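You operate a simulated robot arm through the tools that you are given. There is no shell and no other tool.

You are at the controls of a simulated robot arm. One attempt, no reset.

Task
Take the blue pin and put it on the top of the vacuum block. Put the bottle labelled "antifreeze" from the top of the black bench on the green blind and the bottle that says "WAX" in the red used tray. Stack the plug that says "M" from the top of the black bench on top of the plug that says "NPT". Push the adapter drawer shut. Put the permit card in the white tray. Lift the yellow cover open. The order is free. Set down upright: bottle.

It is judged by the outcome, as a careful person would: the job done as asked, and still so three seconds after it is handed in. It fails if anything else is knocked over, pushed out of place, dropped, spilled or broken. A push-on lid holds only when it is set on centred and level and pressed home; a screw cap is set on level and turned clockwise until tight.

Robot
A 7-joint arm with a fingered hand on a trunk, on a base that moves. Base frame: it is fixed to the floor where the robot stands at the start and does not move with it; the origin is under the middle of the robot, x ahead of it, y to its left, z up; the surface under the hand at the start is at about z = 800. Readings come in mm, degrees, newtons and seconds.
It reaches about 1023 mm from its shoulder. Its first joint turns from -166.0 to 166.0 degrees. Places, roughly: adapter drawer [-2600, 7200, 300]; antifreeze bottle, sealant bottle, wax bottle [750, -1000, 750]; blue pin [750, -250, 750]; green blind (10x10x1 cm) [900, -500, 800]; permit card [-4500, 8000, 750]; plug [750, -1000, 750]; red used tray (23x13 cm) [-2380, 220, 860]; top of the vacuum block (15x15 cm) [520, -5020, 840]; white tray (24x31 cm) [-2340, 3880, 860]; yellow cover [-6400, -4600, 1100]. Payload 4 kg.
The TCP is the grasp point between the finger pads, 30 mm short of the fingertips. In the tool frame z runs along the fingers and y along their closing line. The gripper opens to 104 mm; its body begins 35 mm behind the TCP. The gripper is a hand of 4 fingers: y runs from the thumb to the fingers, the wrist lies at [-15, -113, -190] in the tool frame, and closing takes about 1.5 s.
Orientation is that of the tool frame in the base frame, as a unit quaternion [x, y, z, w]. With the fingers straight down and the wrist toward the robot, the tool's x, y and z point along [0, 1, 0], [1, 0, 0] and [0, 0, -1] of the base frame.

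Tools
- The arm moves only by the tool step_arm. Its argument "steps" is a list of rows, each an object of numbers (a shift or turn left out is 0, a gripper value left out holds the last): "tx", "ty", "tz": the shift along the base's x, y, z in units of 30 mm (1.0 is 30 mm); "wx", "wy", "wz": the turn, a rotation vector about the base's x, y, z in units of 5 degrees (1.0 is 5 degrees); "hand": the gripper command, from -1 (fully open) to 1 (shut), values between in proportion. In form: [{"tx": .., "ty": .., "tz": .., "wx": .., "wy": .., "wz": .., "hand": ..}, ...]. A call has 1 to 20 rows; each row shifts and turns the commanded pose from where the row before left it. A call with a number of a shift or a turn outside -1 to 1 is refused whole. A row lasts 0.2 s, in which the tool goes at most 50 mm and 8.6 degrees; a call with a longer step from one row to the next is refused whole, and so is a gripper value outside its range. Where a pose cannot be reached the arm comes as near as it can. A force on the tool above 40 N (or 10 N above the force at the start of the call, whichever is more), or a blocked arm, ends the call early, and 0.2 s more pass. The fingers move at their own pace (about 153 mm/s each) and stop on an object; they squeeze with about 22 N. The grip force told is the motor's: it shows also when the fingers shut on nothing. Time passes only in rows, and 0.2 s behind the last, so rows that do not move let the fingers close. The reply holds the time, the measured pose of the TCP, the force on the tool along the base axes, the opening and the grip force, in the units named above and with some noise, with the torque about the TCP (base axes, N m) and any sound that the robot's microphone picked up.
- Cameras (640 x 400 px; columns grow to the right, rows downward): "scene" is now at [294.7, 127.9, 1243.5]; the picture's right is [-0.79, -0.61, 0.00], its down [-0.27, 0.35, -0.90] and it looks along [0.55, -0.71, -0.44] (base axes); focal length 250 px, centre (320, 200). "wrist" rides on the gripper at [61, -92, -130] in the tool frame; the picture's right is [-0.81, 0.28, -0.52], its down [-0.53, -0.71, 0.46] and it looks along [-0.24, 0.64, 0.72] (tool axes); focal length 275 px, centre (320, 200).
- capture(camera): a new picture of that camera. The clock stands still meanwhile.
- steer(legs): drives the robot by 1 to 6 legs, each [ahead, left, turn to the left] in mm, mm and degrees, along the robot's own axes; the way and the turn of a leg run together, so that a leg with both is an arc; at most 1500 mm and 180 degrees a leg. The arm and the cameras ride along, it lands a little off, and it stops where it bumps. It gives what a move gives.
- preshape(shape): the hand has 4 fingers and takes this shape, open, in about a second: jaw (thumb against the fingers, like two jaws); tri (thumb and two fingers); tip (a fingertip pinch); poke (one finger out to press); point (the index stretched); flat (the hand flat); cup (the hand cupped); fist (a fist). The gripper value then closes the fingers along that shape, each until it touches; the sizes above hold for jaw. It gives what a move gives, with no picture.
- pan_tilt(pan, tilt): turns the head with the scene camera to pan (to the left, within 143 degrees either way) and tilt (down, from -29 to 69), counted from straight ahead of the robot. It gives what a move gives.
- locate(camera, pixels): for up to 12 pixels [column, row] of the newest picture of that camera ("zoom" is the newest enlarged one), the place [x, y, z] in the base frame of the surface seen there, good to about 3 mm. The clock stands still meanwhile.
- zoom(camera, box): a new picture of the part [left, top, right, bottom] of that camera's present view, enlarged. The clock stands still meanwhile.
- close_job(): hands the job in; it is judged then, once.

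Leave the gripper open and the arm clear of the work at the hand-in unless told otherwise.

The tools are called after "Emit:" as name(argument=value, ...) on one line, values as JSON. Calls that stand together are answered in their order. step_arm: Moves the arm, as the interface text tells. Its arguments: {"type":"object","properties":{"steps":{"type":"array","items":{"type":"object","properties":{"tx":{"type":"number"},"ty":{"type":"number"},"tz":{"type":"number"},"wx":{"type":"number"},"wy":{"type":"number"},"wz":{"type":"number"},"hand":{"type":"number"}}}}},"required":["steps"]} The other tools are called the same way: preshape (shape) gives the hand a shape; steer (legs) drives the base; pan_tilt (pan, tilt) turns the head that bears the scene camera; capture (camera) takes a picture; locate (camera, pixels) gives the place of the surface under pixels of a picture; zoom (camera, box) takes an enlarged picture of a part of a camera's view; close_job () hands the job in.

At the start:

```text
t: 0.0
ee_pos: [374.3, -487.1, 1041.2]
orientation: [0.707, 0.707, 0.0, 0.0]
ft_force: [0.2, 0.0, 0.6]
moment: [0.03, -0.02, 0.0]
grip_width: 103.7
grip_force: 0.1
shape: jaw
robot x, y, heading: [-0.5, 1.8, -0.1]
head pan, tilt (commanded): [-52.6, 26.1]
```

scene: 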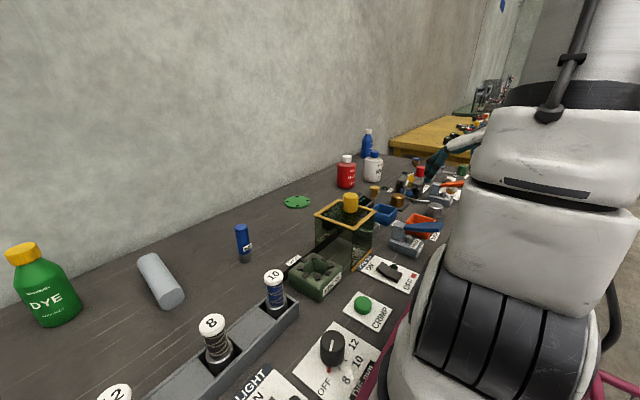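
wrist: 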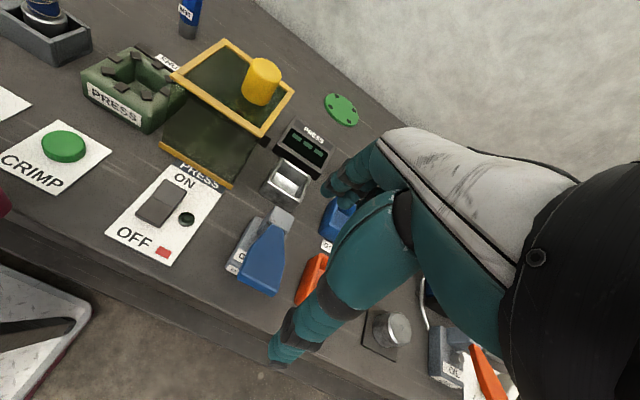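

I see the bench with the green blind at (297,202), a blue upright object at (243,242), and bottles around (347,170)-(373,165). I'll zoom in on those areas to identify things.

Emit:
zoom(camera="scene", box=[320, 100, 480, 200])

Emit:
zoom(camera="scene", box=[180, 180, 340, 280])

```text
4.00 times, centred on (400, 150) of scene
```

zoom: 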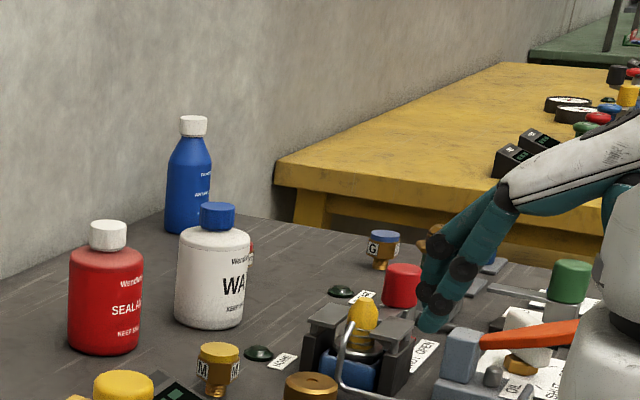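

```text
4.00 times, centred on (260, 230) of scene
```

zoom: 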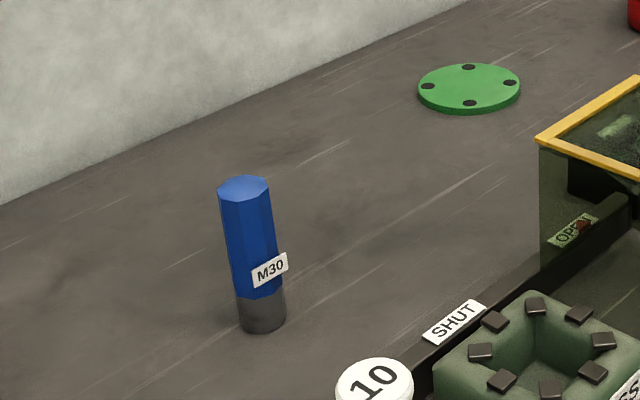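

The M30 blue piece is a candidate for the blue pin; the WAX, sealant and blue (antifreeze?) bottles are visible, and plugs "M" and "G". Let me locate them and look around with more head angles.

Emit:
locate(camera="scene", pixels=[[242, 226], [245, 255], [297, 202], [347, 160], [373, 155], [367, 131], [374, 189], [416, 160], [347, 187], [370, 181], [350, 200]])

Emit:
pan_tilt(pan=-20, tilt=35)

Emit:
capture(camera="scene")

```text
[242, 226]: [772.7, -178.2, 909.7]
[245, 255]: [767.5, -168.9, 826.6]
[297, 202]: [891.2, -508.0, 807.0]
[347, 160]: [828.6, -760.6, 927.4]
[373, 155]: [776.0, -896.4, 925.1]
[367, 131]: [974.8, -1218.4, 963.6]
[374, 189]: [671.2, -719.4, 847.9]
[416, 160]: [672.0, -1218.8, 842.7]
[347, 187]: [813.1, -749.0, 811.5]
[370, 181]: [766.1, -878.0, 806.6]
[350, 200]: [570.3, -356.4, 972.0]
```

```text
t: 1.0
ee_pos: [375.0, -486.6, 1040.4]
orientation: [0.707, 0.707, 0.0, 0.0]
ft_force: [-0.5, 0.5, -0.6]
moment: [0.0, -0.01, -0.02]
grip_width: 103.6
grip_force: 0.1
shape: jaw
robot x, y, heading: [-1.7, -1.4, 0.2]
head pan, tilt (commanded): [-20.0, 35.0]
```

```text
taken
```

scene: 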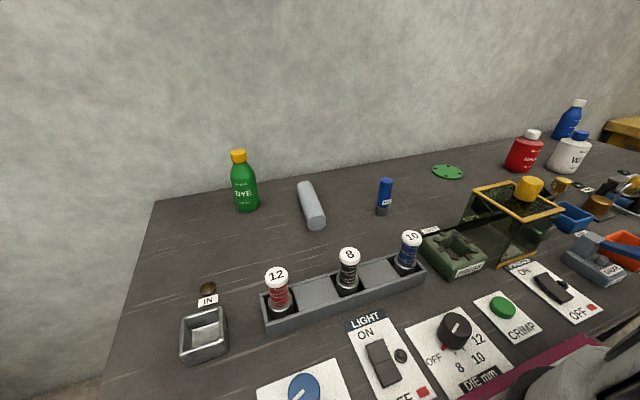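

Next I'll look around the robot to learn the surroundings before driving.

Emit:
pan_tilt(pan=-110, tilt=20)

Emit:
capture(camera="scene")

Emit:
pan_tilt(pan=100, tilt=20)

Emit:
capture(camera="scene")

Emit:
pan_tilt(pan=143, tilt=20)

Emit:
capture(camera="scene")

```text
t: 2.6
ee_pos: [374.5, -487.2, 1041.2]
orientation: [0.707, 0.707, -0.001, 0.0]
ft_force: [-0.3, -0.5, -0.7]
moment: [0.0, 0.03, 0.0]
grip_width: 103.6
grip_force: 0.0
shape: jaw
robot x, y, heading: [-0.9, 2.3, 0.1]
head pan, tilt (commanded): [-110.0, 20.0]
```

```text
taken
```

scene: 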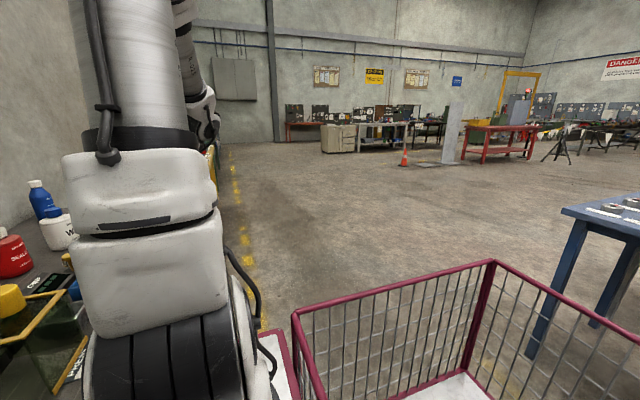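

```text
t: 5.7
ee_pos: [374.9, -485.2, 1040.4]
orientation: [0.707, 0.707, 0.0, 0.0]
ft_force: [0.4, -0.2, -0.1]
moment: [-0.04, 0.04, -0.01]
grip_width: 104.0
grip_force: 0.1
shape: jaw
robot x, y, heading: [0.3, 1.7, -0.2]
head pan, tilt (commanded): [100.0, 20.0]
```

```text
taken
```

scene: 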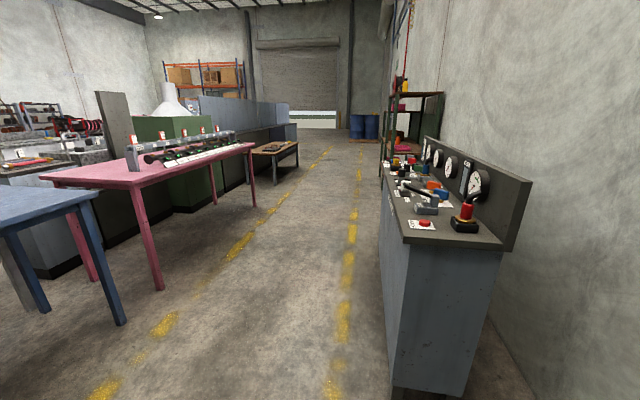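

```text
t: 6.8
ee_pos: [374.6, -485.7, 1040.3]
orientation: [0.707, 0.707, -0.001, 0.0]
ft_force: [0.7, -0.2, 1.0]
moment: [-0.03, 0.01, -0.02]
grip_width: 103.3
grip_force: 0.0
shape: jaw
robot x, y, heading: [1.0, -0.5, -0.0]
head pan, tilt (commanded): [143.0, 20.0]
```

```text
taken
```

scene: 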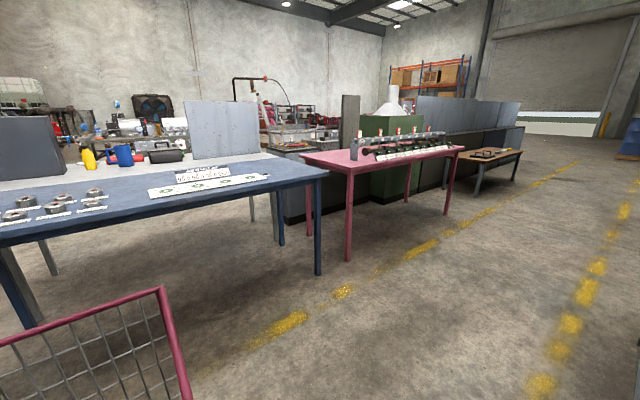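

The robot stands at the black bench with a wire basket near its base. I'll pull the arm up a bit for clearance, then drive right along the bench and look.

Emit:
step_arm(steps=[{"tz": 1}, {"tz": 1}, {"tz": 1}, {"tz": 1}])

Emit:
pan_tilt(pan=-143, tilt=50)

Emit:
capture(camera="scene")

Emit:
pan_tilt(pan=-80, tilt=60)

Emit:
capture(camera="scene")

Emit:
pan_tilt(pan=0, tilt=60)

Emit:
capture(camera="scene")

```text
t: 7.8
ee_pos: [375.2, -486.3, 1161.2]
orientation: [0.707, 0.707, 0.001, 0.0]
ft_force: [0.5, 0.4, 0.7]
moment: [0.0, 0.01, -0.03]
grip_width: 103.6
grip_force: 0.0
shape: jaw
robot x, y, heading: [1.6, -0.3, 0.1]
head pan, tilt (commanded): [143.0, 20.0]
```

```text
t: 11.7
ee_pos: [374.3, -486.3, 1162.3]
orientation: [0.707, 0.708, 0.0, 0.0]
ft_force: [-0.9, -0.3, 0.3]
moment: [0.0, 0.02, -0.01]
grip_width: 103.8
grip_force: 0.0
shape: jaw
robot x, y, heading: [-0.6, -3.1, -0.0]
head pan, tilt (commanded): [-143.0, 50.0]
```

```text
taken
```

scene: 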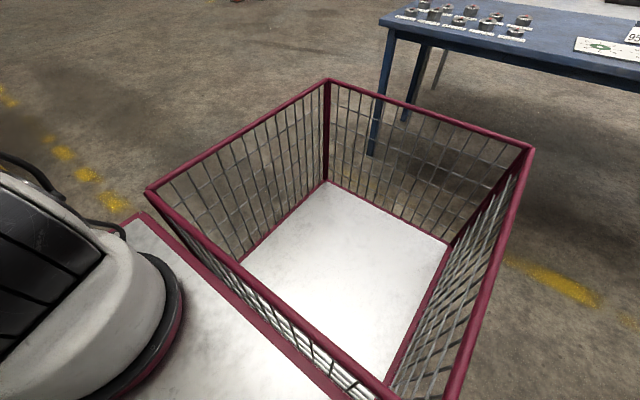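

```text
t: 13.0
ee_pos: [375.0, -486.8, 1160.4]
orientation: [0.707, 0.707, -0.001, 0.0]
ft_force: [0.1, 0.0, 0.3]
moment: [-0.02, -0.03, -0.01]
grip_width: 103.7
grip_force: 0.0
shape: jaw
robot x, y, heading: [2.1, -0.9, 0.1]
head pan, tilt (commanded): [-80.0, 60.0]
```

```text
taken
```

scene: 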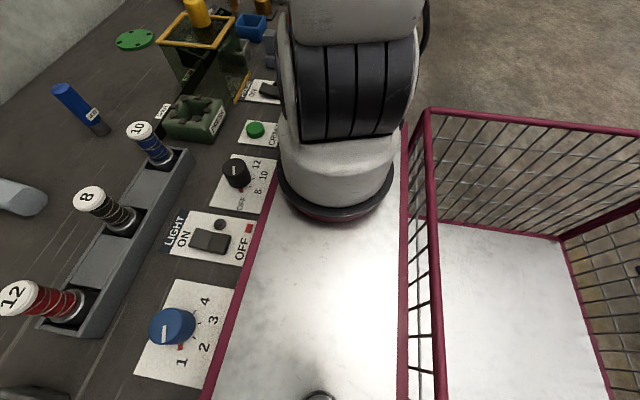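

```text
t: 14.6
ee_pos: [374.8, -487.3, 1160.8]
orientation: [0.707, 0.707, 0.0, 0.0]
ft_force: [0.4, -0.4, 0.7]
moment: [0.02, -0.02, 0.02]
grip_width: 103.7
grip_force: 0.1
shape: jaw
robot x, y, heading: [1.2, -1.3, 0.0]
head pan, tilt (commanded): [0.0, 60.0]
```

```text
taken
```

scene: 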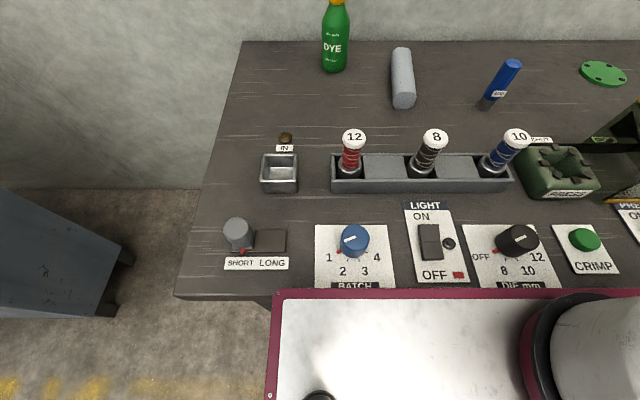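

The base is a flat trolley with a basket behind; I'll measure its outline and the bench edge.

Emit:
locate(camera="scene", pixels=[[400, 340], [280, 293], [270, 395], [176, 294], [240, 42], [490, 102], [508, 64], [560, 295], [600, 320], [354, 133], [603, 72], [600, 150]])

Emit:
pan_tilt(pan=-80, tilt=60)

Emit:
capture(camera="scene")

Emit:
locate(camera="scene", pixels=[[340, 300], [430, 112], [440, 330], [500, 300], [240, 350], [405, 130], [330, 215], [60, 90], [200, 10]])

```text
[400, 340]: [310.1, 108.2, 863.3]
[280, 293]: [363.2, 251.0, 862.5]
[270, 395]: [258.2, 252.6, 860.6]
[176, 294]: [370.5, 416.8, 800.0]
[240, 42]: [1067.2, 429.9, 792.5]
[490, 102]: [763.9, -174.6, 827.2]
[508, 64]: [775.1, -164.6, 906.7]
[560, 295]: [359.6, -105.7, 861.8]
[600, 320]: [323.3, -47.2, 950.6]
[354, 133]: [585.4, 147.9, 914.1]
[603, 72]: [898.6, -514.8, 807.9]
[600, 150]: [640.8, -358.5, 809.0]
```

```text
t: 16.1
ee_pos: [373.2, -486.7, 1161.6]
orientation: [0.707, 0.707, 0.001, 0.0]
ft_force: [0.8, 0.2, 0.1]
moment: [-0.01, 0.03, 0.01]
grip_width: 103.5
grip_force: 0.0
shape: jaw
robot x, y, heading: [-3.9, 1.4, 0.2]
head pan, tilt (commanded): [-80.0, 60.0]
```

```text
taken
```

scene: 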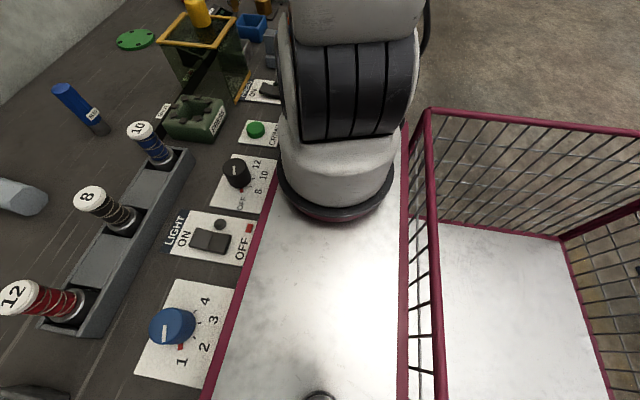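

```text
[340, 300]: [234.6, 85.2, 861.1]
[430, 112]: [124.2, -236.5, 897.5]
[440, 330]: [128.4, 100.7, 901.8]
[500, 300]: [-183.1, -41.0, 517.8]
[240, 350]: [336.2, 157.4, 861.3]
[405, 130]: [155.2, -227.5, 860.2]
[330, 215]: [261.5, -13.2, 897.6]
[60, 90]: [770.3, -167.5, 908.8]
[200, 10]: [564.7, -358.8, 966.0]
```

The deck top is z≈861 and its front edge x≈363, next to the bench edge x≈370. I'll back off slightly and drive right to see the plugs and bottles.

Emit:
steer(legs=[[-60, 0, 0], [0, -700, 0]])

Emit:
pan_tilt(pan=-20, tilt=45)

Emit:
capture(camera="scene")

Emit:
capture(camera="wrist")

```text
t: 20.4
ee_pos: [312.0, -1177.7, 1160.4]
orientation: [0.708, 0.706, 0.0, 0.0]
ft_force: [0.1, 0.3, 0.8]
moment: [0.01, -0.06, -0.01]
grip_width: 103.8
grip_force: 0.0
shape: jaw
robot x, y, heading: [-61.9, -690.1, 0.3]
head pan, tilt (commanded): [-80.0, 60.0]
```

```text
t: 21.8
ee_pos: [312.1, -1176.1, 1162.2]
orientation: [0.708, 0.706, 0.0, 0.0]
ft_force: [-0.6, 0.3, -0.1]
moment: [-0.01, 0.03, 0.02]
grip_width: 103.7
grip_force: 0.1
shape: jaw
robot x, y, heading: [-59.9, -688.7, 0.0]
head pan, tilt (commanded): [-20.0, 45.0]
```

```text
taken
```

scene: 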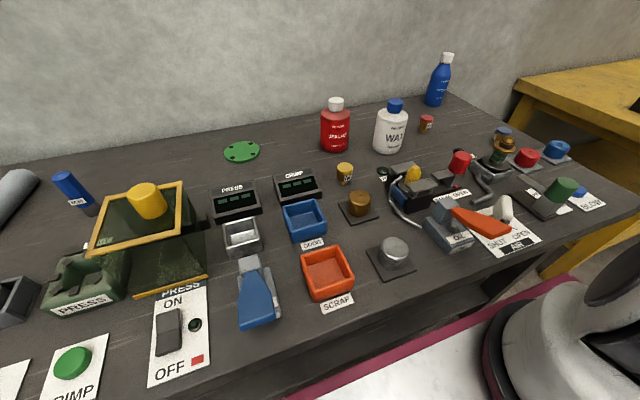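

```text
taken
```

wrist: 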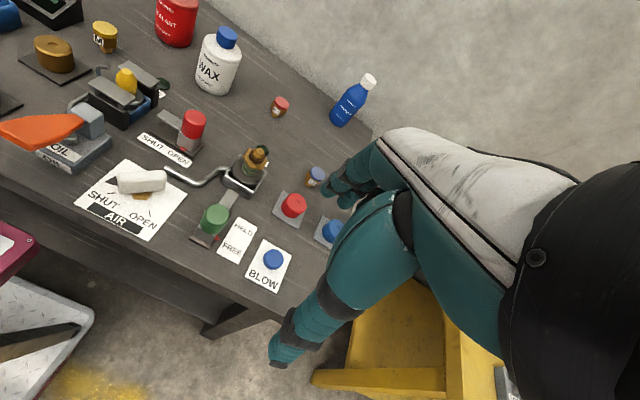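

The blue bottle, plugs and others are visible. Zoom in to read labels on the plugs at (345,173), (426,123), (503,133) and bottles.

Emit:
zoom(camera="scene", box=[320, 40, 480, 140])

Emit:
zoom(camera="scene", box=[310, 120, 430, 195])

Emit:
zoom(camera="scene", box=[410, 100, 530, 175])

Emit:
locate(camera="scene", pixels=[[345, 166], [345, 178], [426, 117], [425, 130], [503, 130], [396, 101], [391, 148], [447, 55], [435, 103], [240, 149], [334, 101]])

```text
4.00 times, centred on (400, 90) of scene
```

zoom: 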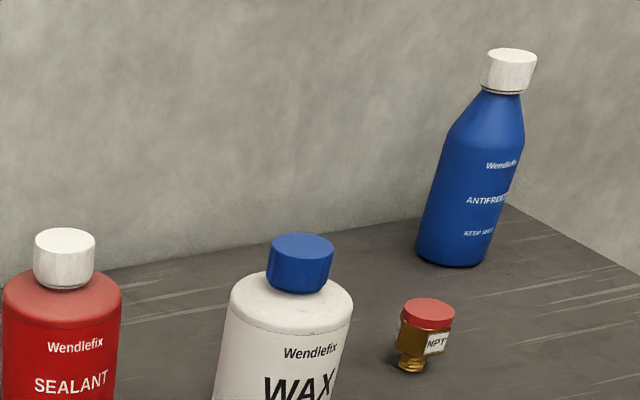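

```text
5.33 times, centred on (370, 158) of scene
```

zoom: 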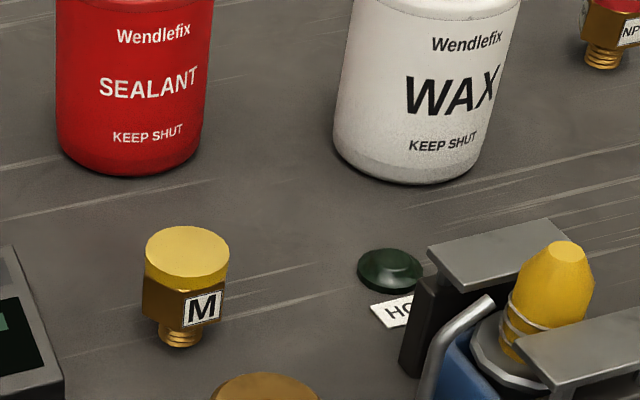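

```text
5.33 times, centred on (470, 138) of scene
```

zoom: 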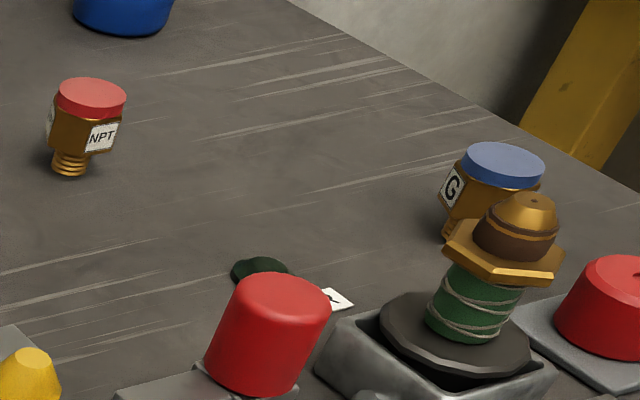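

```text
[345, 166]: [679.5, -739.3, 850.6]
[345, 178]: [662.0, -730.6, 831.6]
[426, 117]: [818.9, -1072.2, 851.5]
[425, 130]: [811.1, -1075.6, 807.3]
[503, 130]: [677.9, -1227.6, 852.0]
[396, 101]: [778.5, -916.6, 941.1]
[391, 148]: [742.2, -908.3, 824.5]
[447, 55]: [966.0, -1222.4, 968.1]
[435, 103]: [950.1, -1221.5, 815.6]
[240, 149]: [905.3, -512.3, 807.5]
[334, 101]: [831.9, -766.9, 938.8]
```

Labels read: the blue bottle at (445,80) is ANTIFREEZE, the plug at (345,173) is "M", the plug at (426,123) is "NPT", white bottle is WAX. I'll drive right another ~330 mm to work with the antifreeze bottle.

Emit:
steer(legs=[[0, -330, 0]])

Emit:
pan_tilt(pan=-10, tilt=40)

Emit:
capture(camera="scene")

```text
t: 23.9
ee_pos: [312.6, -1501.3, 1162.6]
orientation: [0.707, 0.707, 0.0, 0.0]
ft_force: [0.3, 0.3, -0.2]
moment: [-0.01, -0.02, 0.03]
grip_width: 103.8
grip_force: 0.2
shape: jaw
robot x, y, heading: [-61.6, -1014.7, -0.3]
head pan, tilt (commanded): [-20.0, 45.0]
```

```text
t: 24.6
ee_pos: [313.4, -1501.7, 1162.0]
orientation: [0.707, 0.708, 0.0, 0.0]
ft_force: [0.3, -0.8, -0.1]
moment: [-0.01, 0.01, 0.02]
grip_width: 103.8
grip_force: 0.1
shape: jaw
robot x, y, heading: [-60.2, -1015.9, 0.1]
head pan, tilt (commanded): [-10.0, 40.0]
```

```text
taken
```

scene: 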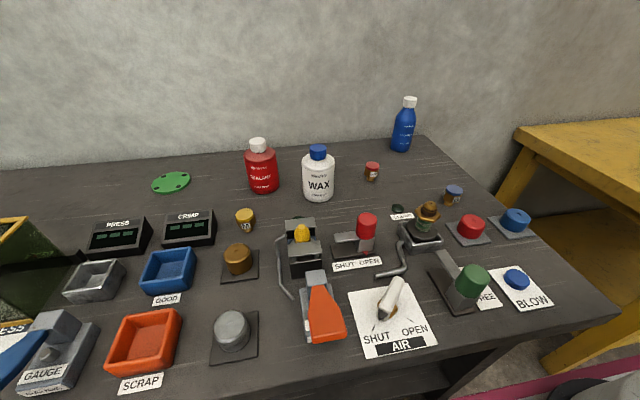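

I'll zoom in on the antifreeze bottle at (403,125) and measure its cap and body.

Emit:
zoom(camera="scene", box=[360, 85, 440, 160])

Emit:
locate(camera="scene", pixels=[[409, 99], [404, 103], [415, 103], [409, 108], [393, 140], [411, 143], [402, 149], [402, 130], [372, 163], [171, 182], [245, 212]])

```text
5.33 times, centred on (400, 122) of scene
```

zoom: 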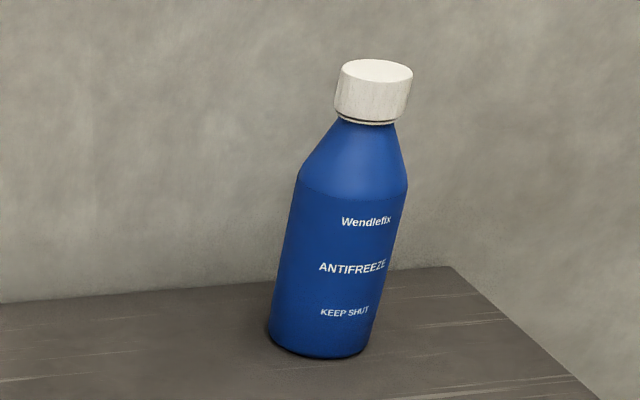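

```text
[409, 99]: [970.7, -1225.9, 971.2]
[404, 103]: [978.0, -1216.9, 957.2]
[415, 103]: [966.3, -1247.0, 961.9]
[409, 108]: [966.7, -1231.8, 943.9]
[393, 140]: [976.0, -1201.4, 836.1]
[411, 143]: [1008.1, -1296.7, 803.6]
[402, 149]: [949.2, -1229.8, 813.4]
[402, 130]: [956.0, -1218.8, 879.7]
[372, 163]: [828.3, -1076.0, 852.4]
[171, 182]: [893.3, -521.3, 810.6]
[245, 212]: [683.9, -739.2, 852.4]
```

I'll get more precise locations from the zoomed image: cap top ellipse at (377,71), cap edges, body.

Emit:
locate(camera="zoom", pixels=[[377, 71], [345, 72], [408, 72], [377, 84], [377, 60], [372, 105], [340, 105], [404, 105], [320, 280], [275, 280], [365, 280], [320, 350]])

```text
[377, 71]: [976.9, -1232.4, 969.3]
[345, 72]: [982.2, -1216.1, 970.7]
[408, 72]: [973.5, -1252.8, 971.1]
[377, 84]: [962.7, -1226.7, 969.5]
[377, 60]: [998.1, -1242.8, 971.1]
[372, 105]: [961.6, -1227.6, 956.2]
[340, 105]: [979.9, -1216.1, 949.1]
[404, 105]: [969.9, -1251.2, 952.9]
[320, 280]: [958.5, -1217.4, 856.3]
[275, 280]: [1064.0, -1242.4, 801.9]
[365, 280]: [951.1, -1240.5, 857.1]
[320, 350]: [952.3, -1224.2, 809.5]
```

The cap centre is about (978,-1233), top z 970, Ø≈38; body Ø≈60. I'll bring the hand above it at z≈1100, narrowing the opening partly because the wall is close behind.

Emit:
step_arm(steps=[{"tx": 1, "ty": 0.4, "hand": -0.3}, {"tx": 1, "ty": 0.4}, {"tx": 1, "ty": 0.4}, {"tx": 1, "ty": 0.4}, {"tx": 1, "ty": 0.4}, {"tx": 1, "ty": 0.4}, {"tx": 1, "ty": 0.4}, {"tx": 1, "ty": 0.4}, {"tx": 1, "ty": 0.4}, {"tx": 1, "ty": 0.4}, {"tx": 1, "ty": 0.4}, {"tx": 1, "ty": 0.4}, {"tx": 1, "ty": 0.4}, {"tx": 1, "ty": 0.4}, {"tx": 1, "ty": 0.4}, {"tx": 1, "ty": 0.4}, {"tx": 1, "ty": 0.4}, {"tx": 1, "ty": 0.4}, {"tx": 1, "ty": 0.4}, {"tx": 1, "ty": 0.4}])

Emit:
capture(camera="scene")

Emit:
capture(camera="wrist")

```text
t: 28.8
ee_pos: [913.3, -1261.4, 1162.3]
orientation: [0.708, 0.706, 0.0, 0.001]
ft_force: [-0.6, -0.4, 0.0]
moment: [0.01, 0.01, 0.0]
grip_width: 67.9
grip_force: 0.1
shape: jaw
robot x, y, heading: [-60.2, -1016.3, 0.1]
head pan, tilt (commanded): [-10.0, 40.0]
```

```text
taken
```

scene: 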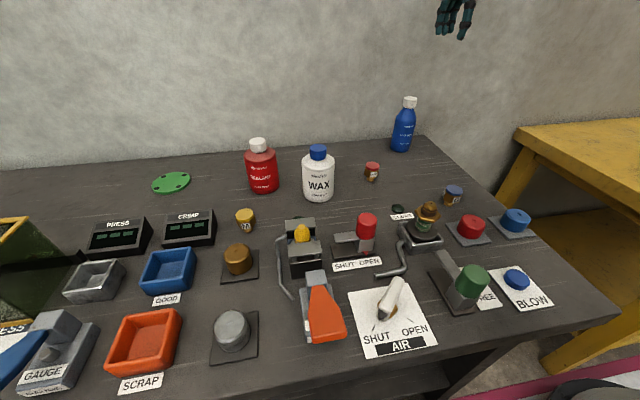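

```text
taken
```

wrist: 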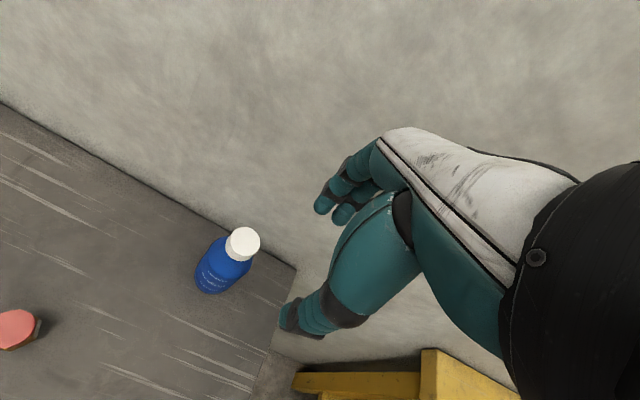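

The hand is up above; I'll move to above the cap centre (979,-1233) and descend to z≈1012, just above the cap, then check.

Emit:
step_arm(steps=[{"tx": 0.9, "ty": 0.4}, {"tx": 0.9, "ty": 0.4}, {"tx": 0.4, "ty": 0.15, "tz": -0.5}, {"tz": -1}, {"tz": -1}, {"tz": -1}, {"tz": -1}, {"tz": -0.5}, {}])

Emit:
capture(camera="wrist")

Emit:
zoom(camera="scene", box=[340, 40, 460, 160])

```text
t: 30.8
ee_pos: [978.2, -1234.2, 1010.1]
orientation: [0.707, 0.707, 0.0, -0.001]
ft_force: [0.1, -0.1, -0.3]
moment: [-0.01, 0.0, 0.01]
grip_width: 67.9
grip_force: 0.1
shape: jaw
robot x, y, heading: [-59.4, -1010.7, -0.0]
head pan, tilt (commanded): [-10.0, 40.0]
```

```text
taken
```

wrist: 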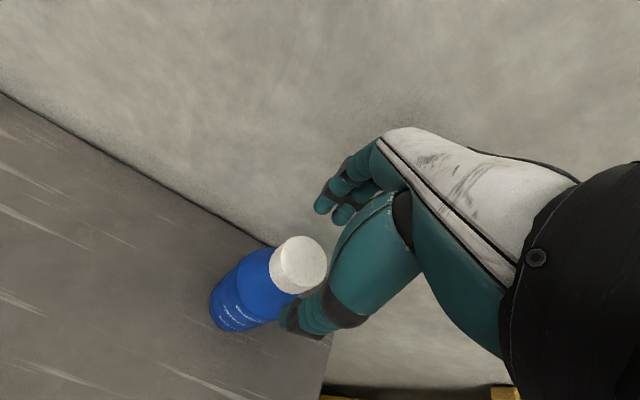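

```text
3.33 times, centred on (400, 100) of scene
```

zoom: 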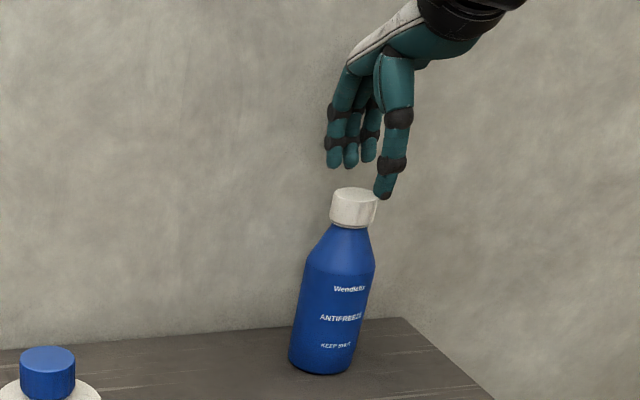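

The cap sits where predicted in the wrist view (300,263), so the hand is centred. I'll descend 53 mm to the cap's mid-height and close.

Emit:
step_arm(steps=[{"tz": -0.6}, {"tz": -0.6}, {"tz": -0.6}, {}, {"hand": 1}, {"hand": 1}, {"hand": 1}, {"hand": 1}, {"hand": 1}, {"hand": 1}, {"hand": 1}, {"hand": 1}])

Emit:
capture(camera="wrist")

Emit:
zoom(camera="scene", box=[340, 40, 460, 160])

```text
t: 33.4
ee_pos: [980.9, -1233.5, 958.1]
orientation: [0.707, 0.707, 0.001, -0.001]
ft_force: [0.4, 0.3, 0.5]
moment: [0.01, -0.1, -0.01]
grip_width: 23.5
grip_force: 21.9
shape: jaw
robot x, y, heading: [-62.2, -1014.7, 0.1]
head pan, tilt (commanded): [-10.0, 40.0]
```

```text
taken
```

wrist: 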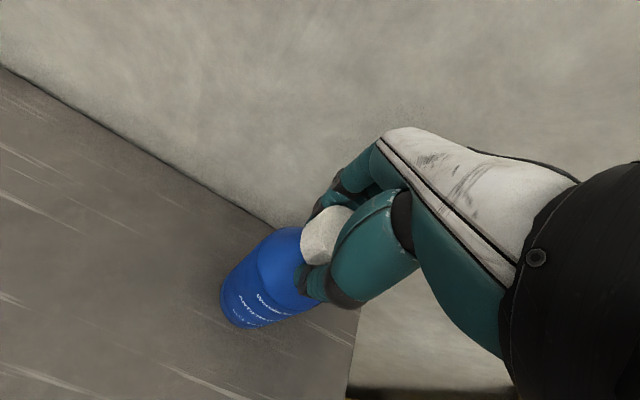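

```text
3.33 times, centred on (400, 100) of scene
```

zoom: 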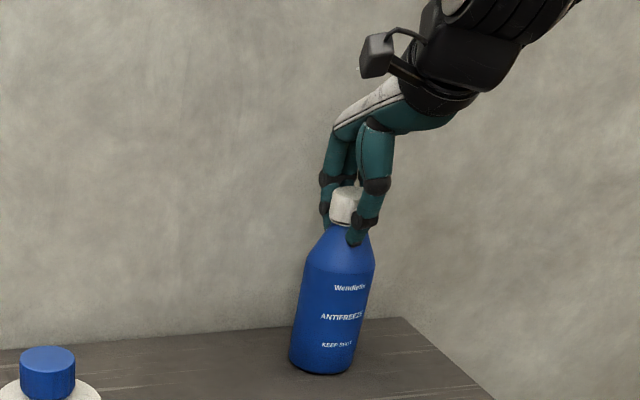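

The fingers hold the cap with 22 N. I'll lift 60 mm slowly and check that the bottle hangs straight.

Emit:
step_arm(steps=[{"tz": 0.3}, {"tz": 0.3}, {"tz": 0.4}, {"tz": 0.5}, {"tz": 0.5}, {}, {}])

Emit:
capture(camera="wrist")

Emit:
zoom(camera="scene", box=[340, 40, 460, 160])

```text
t: 35.0
ee_pos: [978.0, -1234.0, 1017.6]
orientation: [0.707, 0.708, -0.001, 0.0]
ft_force: [1.0, -0.7, -2.3]
moment: [0.04, 0.0, 0.01]
grip_width: 23.8
grip_force: 22.0
shape: jaw
robot x, y, heading: [-62.2, -1014.4, -0.4]
head pan, tilt (commanded): [-10.0, 40.0]
```

```text
taken
```

wrist: 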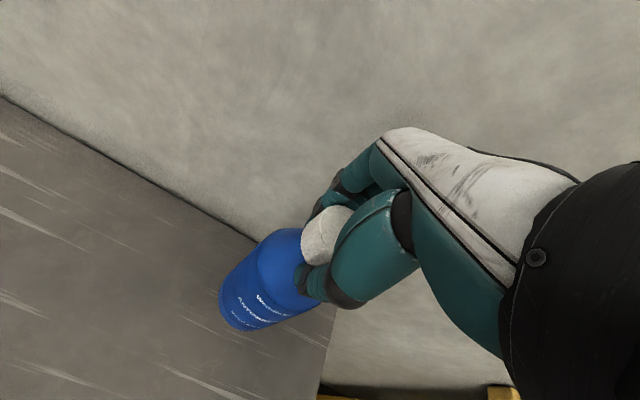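

```text
3.33 times, centred on (400, 100) of scene
```

zoom: 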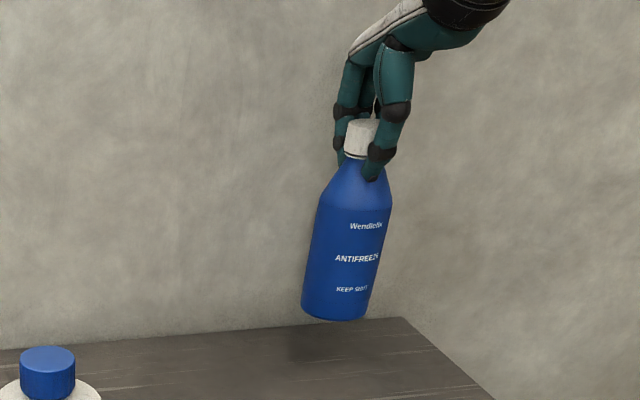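

The bottle hangs upright. I'll raise it well above the other bottles (941) and pull in to x≈900, then drive left ~700 mm to the green blind.

Emit:
step_arm(steps=[{"tz": 0.8}, {"tz": 0.8}, {"tz": 0.8}, {"tz": 0.8}, {"tz": 0.8}, {"tx": -0.6}, {"tx": -0.6}, {"tx": -0.7}, {"tx": -0.7}, {}])

Emit:
steer(legs=[[0, 700, 0]])

Emit:
pan_tilt(pan=0, tilt=35)

Emit:
capture(camera="scene")

Emit:
capture(camera="wrist")

```text
t: 37.2
ee_pos: [903.4, -1233.5, 1137.4]
orientation: [0.708, 0.707, 0.0, 0.0]
ft_force: [-0.1, -0.4, -3.0]
moment: [0.04, 0.01, 0.0]
grip_width: 23.5
grip_force: 21.9
shape: jaw
robot x, y, heading: [-57.3, -1012.1, -0.1]
head pan, tilt (commanded): [-10.0, 40.0]
```

```text
t: 41.0
ee_pos: [901.0, -541.2, 1138.2]
orientation: [0.709, 0.705, 0.0, 0.0]
ft_force: [1.0, -0.6, -2.8]
moment: [0.01, -0.04, 0.02]
grip_width: 23.3
grip_force: 22.3
shape: jaw
robot x, y, heading: [-60.0, -317.8, -0.2]
head pan, tilt (commanded): [-10.0, 40.0]
```

```text
t: 41.8
ee_pos: [903.7, -541.6, 1137.2]
orientation: [0.708, 0.706, -0.001, 0.0]
ft_force: [-0.2, -0.5, -3.8]
moment: [0.02, 0.02, 0.01]
grip_width: 23.4
grip_force: 22.1
shape: jaw
robot x, y, heading: [-60.6, -321.7, -0.3]
head pan, tilt (commanded): [0.0, 35.0]
```

```text
taken
```

scene: 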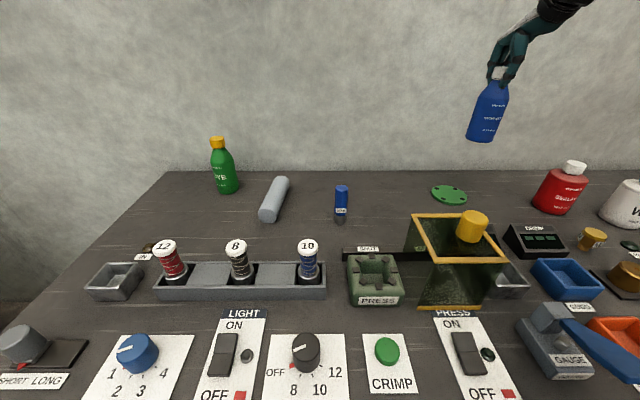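

```text
taken
```

wrist: 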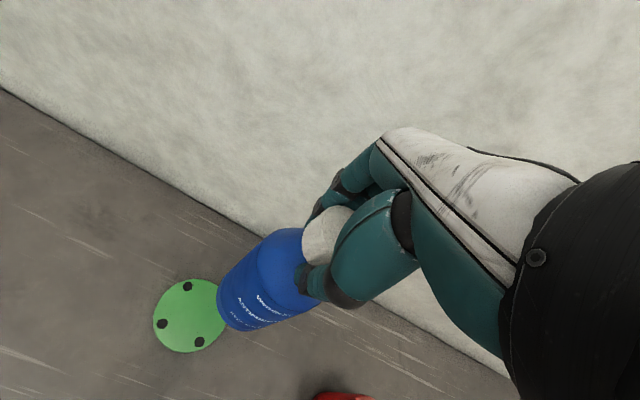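

Now I'll measure the green blind precisely (around (449,194) in the scene view).

Emit:
zoom(camera="scene", box=[410, 70, 530, 220])

Emit:
locate(camera="scene", pixels=[[449, 194], [433, 194], [465, 193], [449, 186], [450, 202], [502, 85], [482, 138]])

Emit:
locate(camera="wrist", pixels=[[187, 313], [155, 322], [190, 350], [190, 282], [210, 340], [187, 286], [162, 324], [199, 342]])

```text
2.67 times, centred on (470, 145) of scene
```

zoom: 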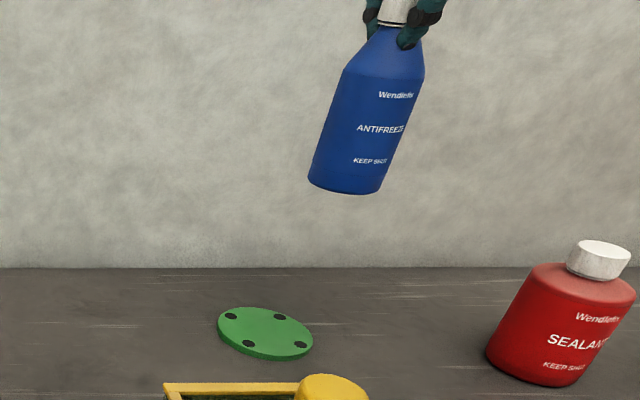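

```text
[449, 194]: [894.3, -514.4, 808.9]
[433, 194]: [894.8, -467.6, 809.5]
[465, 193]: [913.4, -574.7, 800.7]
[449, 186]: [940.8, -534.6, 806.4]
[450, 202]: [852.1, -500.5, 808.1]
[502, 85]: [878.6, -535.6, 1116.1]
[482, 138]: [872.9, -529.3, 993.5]
```

```text
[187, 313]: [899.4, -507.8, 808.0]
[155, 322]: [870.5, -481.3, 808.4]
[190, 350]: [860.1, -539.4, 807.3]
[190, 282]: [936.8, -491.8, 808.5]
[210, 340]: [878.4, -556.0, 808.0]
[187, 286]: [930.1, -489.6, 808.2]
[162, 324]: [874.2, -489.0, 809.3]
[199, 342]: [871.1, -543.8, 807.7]
```

Blind centre computed from its bolt holes: about (900,-517), top z≈809. Bottle axis is about at the TCP. I'll shift +24 mm in y, and lower to about 10 mm above contact.

Emit:
step_arm(steps=[{"ty": 0.4, "tx": -0.05}, {"ty": 0.4, "tx": -0.05}, {"tz": -0.8}, {"tz": -0.8}, {"tz": -0.8}, {"tz": -0.8}, {"tz": -0.8}, {"tz": -0.7}, {"tz": -0.5}, {}, {}])

Emit:
capture(camera="wrist")

Emit:
zoom(camera="scene", box=[400, 90, 520, 220])

```text
t: 44.2
ee_pos: [899.4, -517.9, 981.7]
orientation: [0.708, 0.706, -0.001, 0.0]
ft_force: [-0.1, -1.3, -2.9]
moment: [0.02, 0.01, 0.0]
grip_width: 23.3
grip_force: 22.0
shape: jaw
robot x, y, heading: [-59.4, -318.4, -0.3]
head pan, tilt (commanded): [0.0, 35.0]
```

```text
taken
```

wrist: 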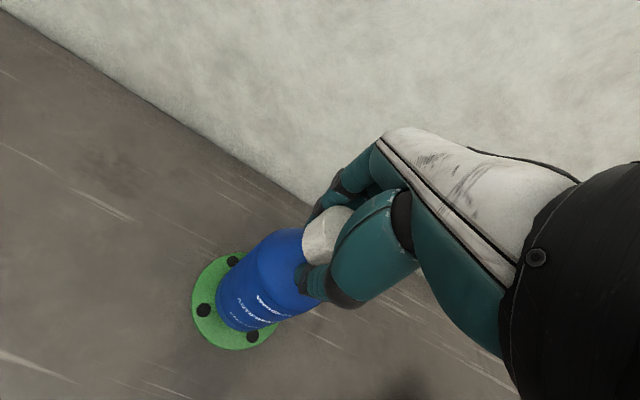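

```text
3.08 times, centred on (460, 155) of scene
```

zoom: 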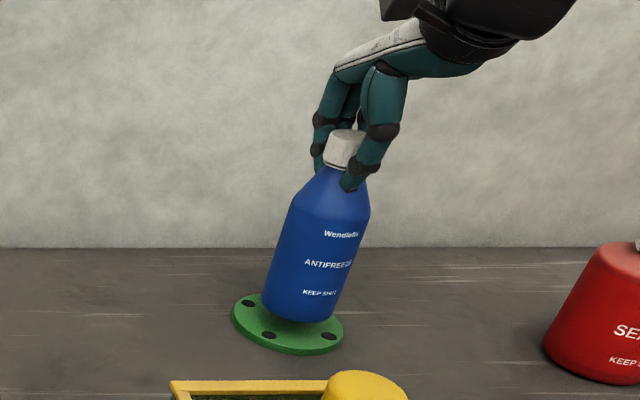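

Well centred over the blind. I'll lower in small steps watching the force.

Emit:
step_arm(steps=[{"tz": -0.15}, {"tz": -0.12}, {"tz": -0.1}, {}, {}])

```text
t: 45.4
ee_pos: [897.9, -518.3, 971.0]
orientation: [0.708, 0.706, 0.001, 0.0]
ft_force: [0.2, 0.0, -2.4]
moment: [-0.01, -0.01, 0.0]
grip_width: 23.1
grip_force: 21.7
shape: jaw
robot x, y, heading: [-62.6, -323.8, -0.3]
head pan, tilt (commanded): [0.0, 35.0]
```

Emit:
step_arm(steps=[{"tz": -0.08}, {"tz": -0.06}, {}, {}])

Emit:
zoom(camera="scene", box=[400, 120, 500, 220])

```text
t: 46.4
ee_pos: [900.3, -517.9, 966.5]
orientation: [0.708, 0.706, -0.001, 0.0]
ft_force: [-1.2, 0.9, 4.1]
moment: [-0.01, -0.01, -0.01]
grip_width: 23.5
grip_force: 21.8
shape: jaw
robot x, y, heading: [-60.6, -318.8, 0.1]
head pan, tilt (commanded): [0.0, 35.0]
```

```text
4.00 times, centred on (450, 170) of scene
```

zoom: 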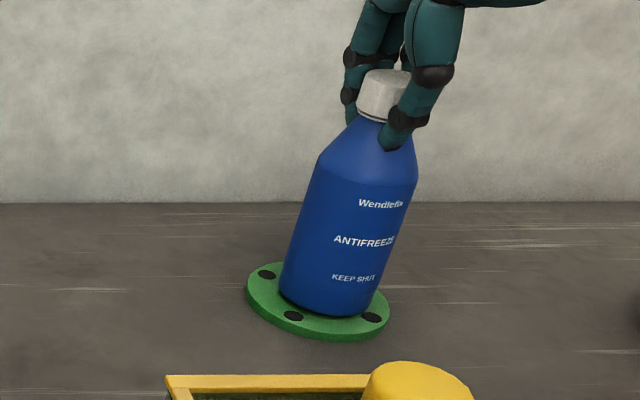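

The bottle has touched down (force +4 N). I'll open the fingers and rise.

Emit:
step_arm(steps=[{"hand": 0.4}, {"hand": 0.2}, {"hand": 0}, {"hand": -0.3}, {"hand": -0.3}, {"hand": -0.3}, {"tz": 0.5}, {"tz": 0.5}, {"tz": 0.8}, {"tz": 1}, {"tz": 1}, {"tz": 1}, {"tz": 1}])

Emit:
capture(camera="scene")

Emit:
capture(camera="wrist")

```text
t: 49.2
ee_pos: [901.5, -517.7, 1141.2]
orientation: [0.708, 0.706, -0.001, 0.0]
ft_force: [0.8, 0.1, 0.1]
moment: [-0.02, -0.02, 0.01]
grip_width: 67.2
grip_force: 0.1
shape: jaw
robot x, y, heading: [-57.9, -322.7, -0.1]
head pan, tilt (commanded): [0.0, 35.0]
```

```text
taken
```

scene: 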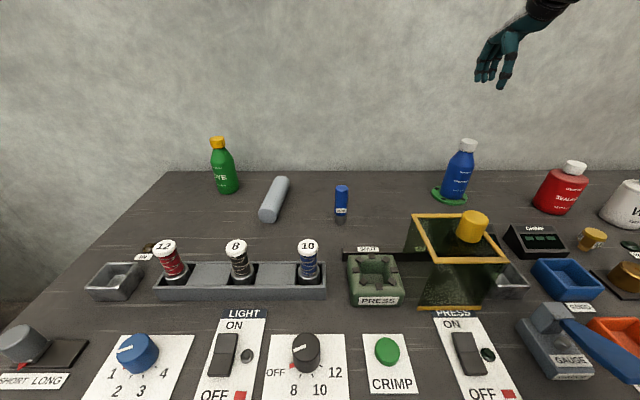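

```text
taken
```

wrist: 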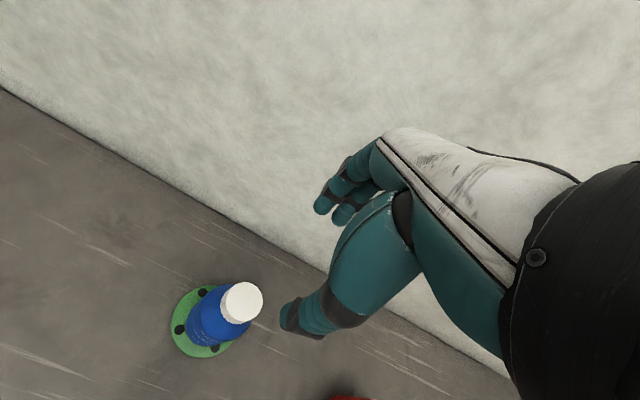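

The antifreeze bottle stands on the blind. Next, the "M" plug. I'll drive right 220 mm so the hand comes above y≈-738 and retract toward x≈680.

Emit:
steer(legs=[[0, -220, 0]])

Emit:
step_arm(steps=[{"tx": -0.9}, {"tx": -0.9}, {"tx": -0.9}, {"tx": -0.9}, {"tx": -0.9}, {"tx": -0.9}, {"tx": -0.9}, {"tx": -0.9}, {}])

Emit:
pan_tilt(pan=-15, tilt=40)

Emit:
capture(camera="scene")

Emit:
capture(camera="wrist")

```text
t: 50.8
ee_pos: [900.2, -735.3, 1140.8]
orientation: [0.708, 0.706, 0.0, -0.001]
ft_force: [1.1, -0.3, 0.7]
moment: [0.01, -0.01, 0.02]
grip_width: 67.4
grip_force: 0.1
shape: jaw
robot x, y, heading: [-59.0, -534.9, -0.3]
head pan, tilt (commanded): [0.0, 35.0]
```

```text
t: 52.8
ee_pos: [684.4, -736.0, 1140.9]
orientation: [0.708, 0.706, 0.0, 0.0]
ft_force: [0.2, -0.2, 0.3]
moment: [-0.02, 0.02, 0.02]
grip_width: 67.3
grip_force: 0.1
shape: jaw
robot x, y, heading: [-60.5, -540.4, -0.1]
head pan, tilt (commanded): [0.0, 35.0]
```

```text
t: 53.6
ee_pos: [684.8, -735.5, 1140.5]
orientation: [0.708, 0.706, 0.0, -0.001]
ft_force: [-0.2, -0.2, -0.2]
moment: [0.02, -0.01, -0.01]
grip_width: 67.4
grip_force: 0.0
shape: jaw
robot x, y, heading: [-59.3, -543.4, -0.3]
head pan, tilt (commanded): [-15.0, 40.0]
```

```text
taken
```

scene: 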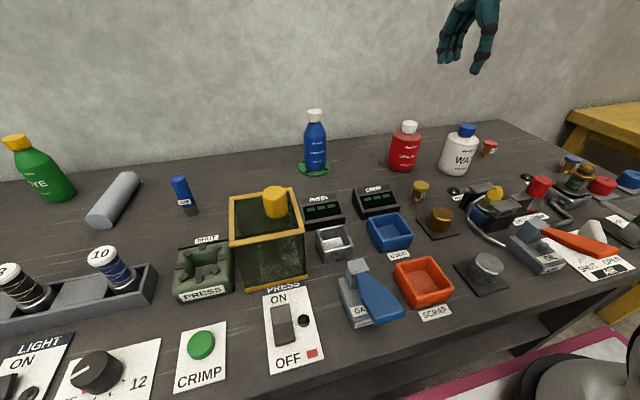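

```text
taken
```

wrist: 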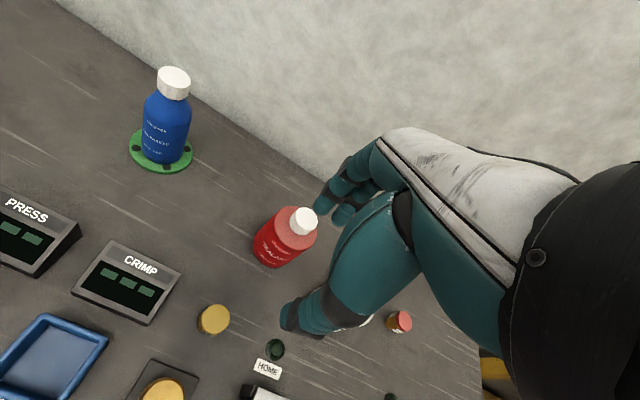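

Both plugs are visible in the wrist view: M at (213,320), NPT at (400,321). I'll zoom and locate them and their neighbours.

Emit:
zoom(camera="wrist", box=[150, 270, 310, 370])

Emit:
locate(camera="wrist", pixels=[[214, 319], [203, 313], [225, 317], [213, 308], [213, 330], [401, 320], [401, 313], [178, 283], [150, 323], [275, 348], [263, 250], [170, 360]])

Emit:
zoom(camera="scene", box=[380, 160, 480, 230])

```text
4.00 times, centred on (230, 320) of wrist
```

zoom: 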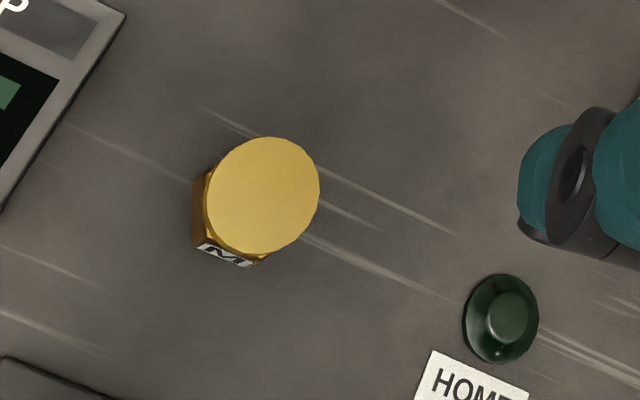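

```text
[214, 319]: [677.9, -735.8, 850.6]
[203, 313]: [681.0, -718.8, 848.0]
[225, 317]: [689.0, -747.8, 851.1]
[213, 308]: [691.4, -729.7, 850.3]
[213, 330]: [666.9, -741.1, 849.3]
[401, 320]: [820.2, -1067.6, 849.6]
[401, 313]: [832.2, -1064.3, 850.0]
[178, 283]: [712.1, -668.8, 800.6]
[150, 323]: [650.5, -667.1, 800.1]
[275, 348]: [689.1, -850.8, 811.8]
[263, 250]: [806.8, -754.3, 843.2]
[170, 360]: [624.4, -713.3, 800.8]
```

```text
5.71 times, centred on (430, 195) of scene
```

zoom: 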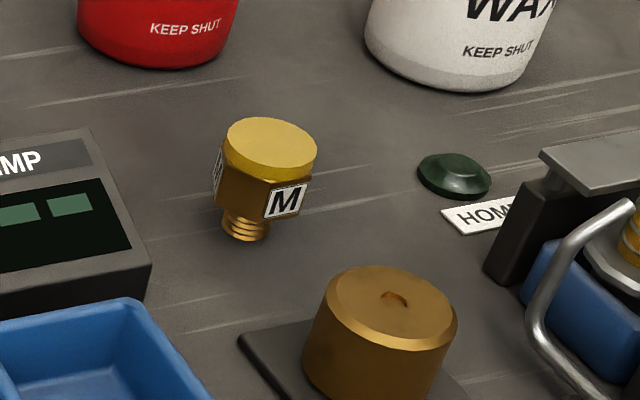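

I'll check clearance around the M plug: the brown knob near (440,218), and the crimp display edge.

Emit:
locate(camera="scene", pixels=[[440, 214], [440, 208], [428, 218], [452, 218], [440, 224], [389, 196], [405, 213], [455, 190], [480, 190]])

```text
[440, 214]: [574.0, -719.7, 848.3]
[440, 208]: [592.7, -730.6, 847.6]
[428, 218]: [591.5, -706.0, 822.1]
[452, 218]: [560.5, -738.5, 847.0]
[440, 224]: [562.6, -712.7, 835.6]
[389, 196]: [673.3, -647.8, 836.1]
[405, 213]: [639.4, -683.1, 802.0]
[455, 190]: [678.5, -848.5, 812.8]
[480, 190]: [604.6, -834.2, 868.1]
```

Clearances are fine with a narrower opening. I'll go above (679,-738), narrow to ~57 mm, and descend to z≈893 for a check.

Emit:
step_arm(steps=[{"tx": -0.18, "ty": -0.08, "tz": -1, "hand": -0.1}, {"tz": -1}, {"tz": -1}, {"tz": -1}, {"tz": -1}, {"tz": -1}, {"tz": -1}, {"tz": -1}, {"tz": -0.25}, {}, {}])

Emit:
capture(camera="wrist")

Emit:
zoom(camera="scene", box=[370, 110, 490, 230])

```text
t: 56.0
ee_pos: [679.1, -737.6, 892.8]
orientation: [0.708, 0.706, 0.0, 0.0]
ft_force: [0.1, -0.2, -0.3]
moment: [-0.01, -0.01, 0.0]
grip_width: 57.6
grip_force: 0.1
shape: jaw
robot x, y, heading: [-61.2, -545.6, -0.1]
head pan, tilt (commanded): [-15.0, 40.0]
```

```text
taken
```

wrist: 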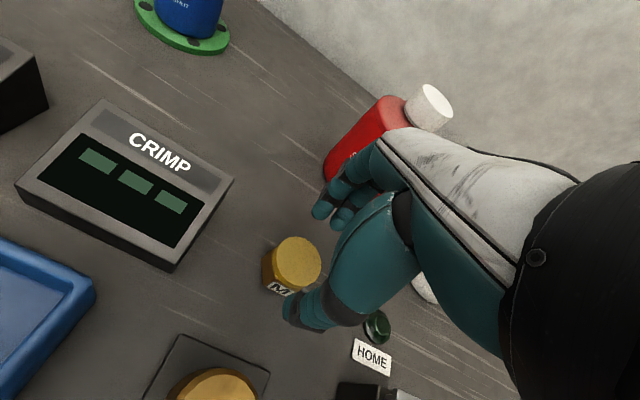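

```text
3.33 times, centred on (430, 170) of scene
```

zoom: 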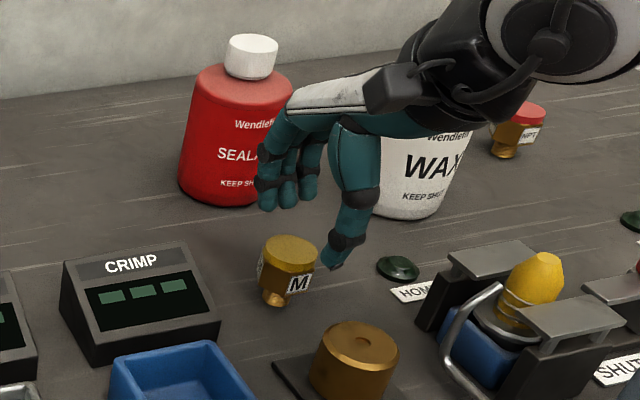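

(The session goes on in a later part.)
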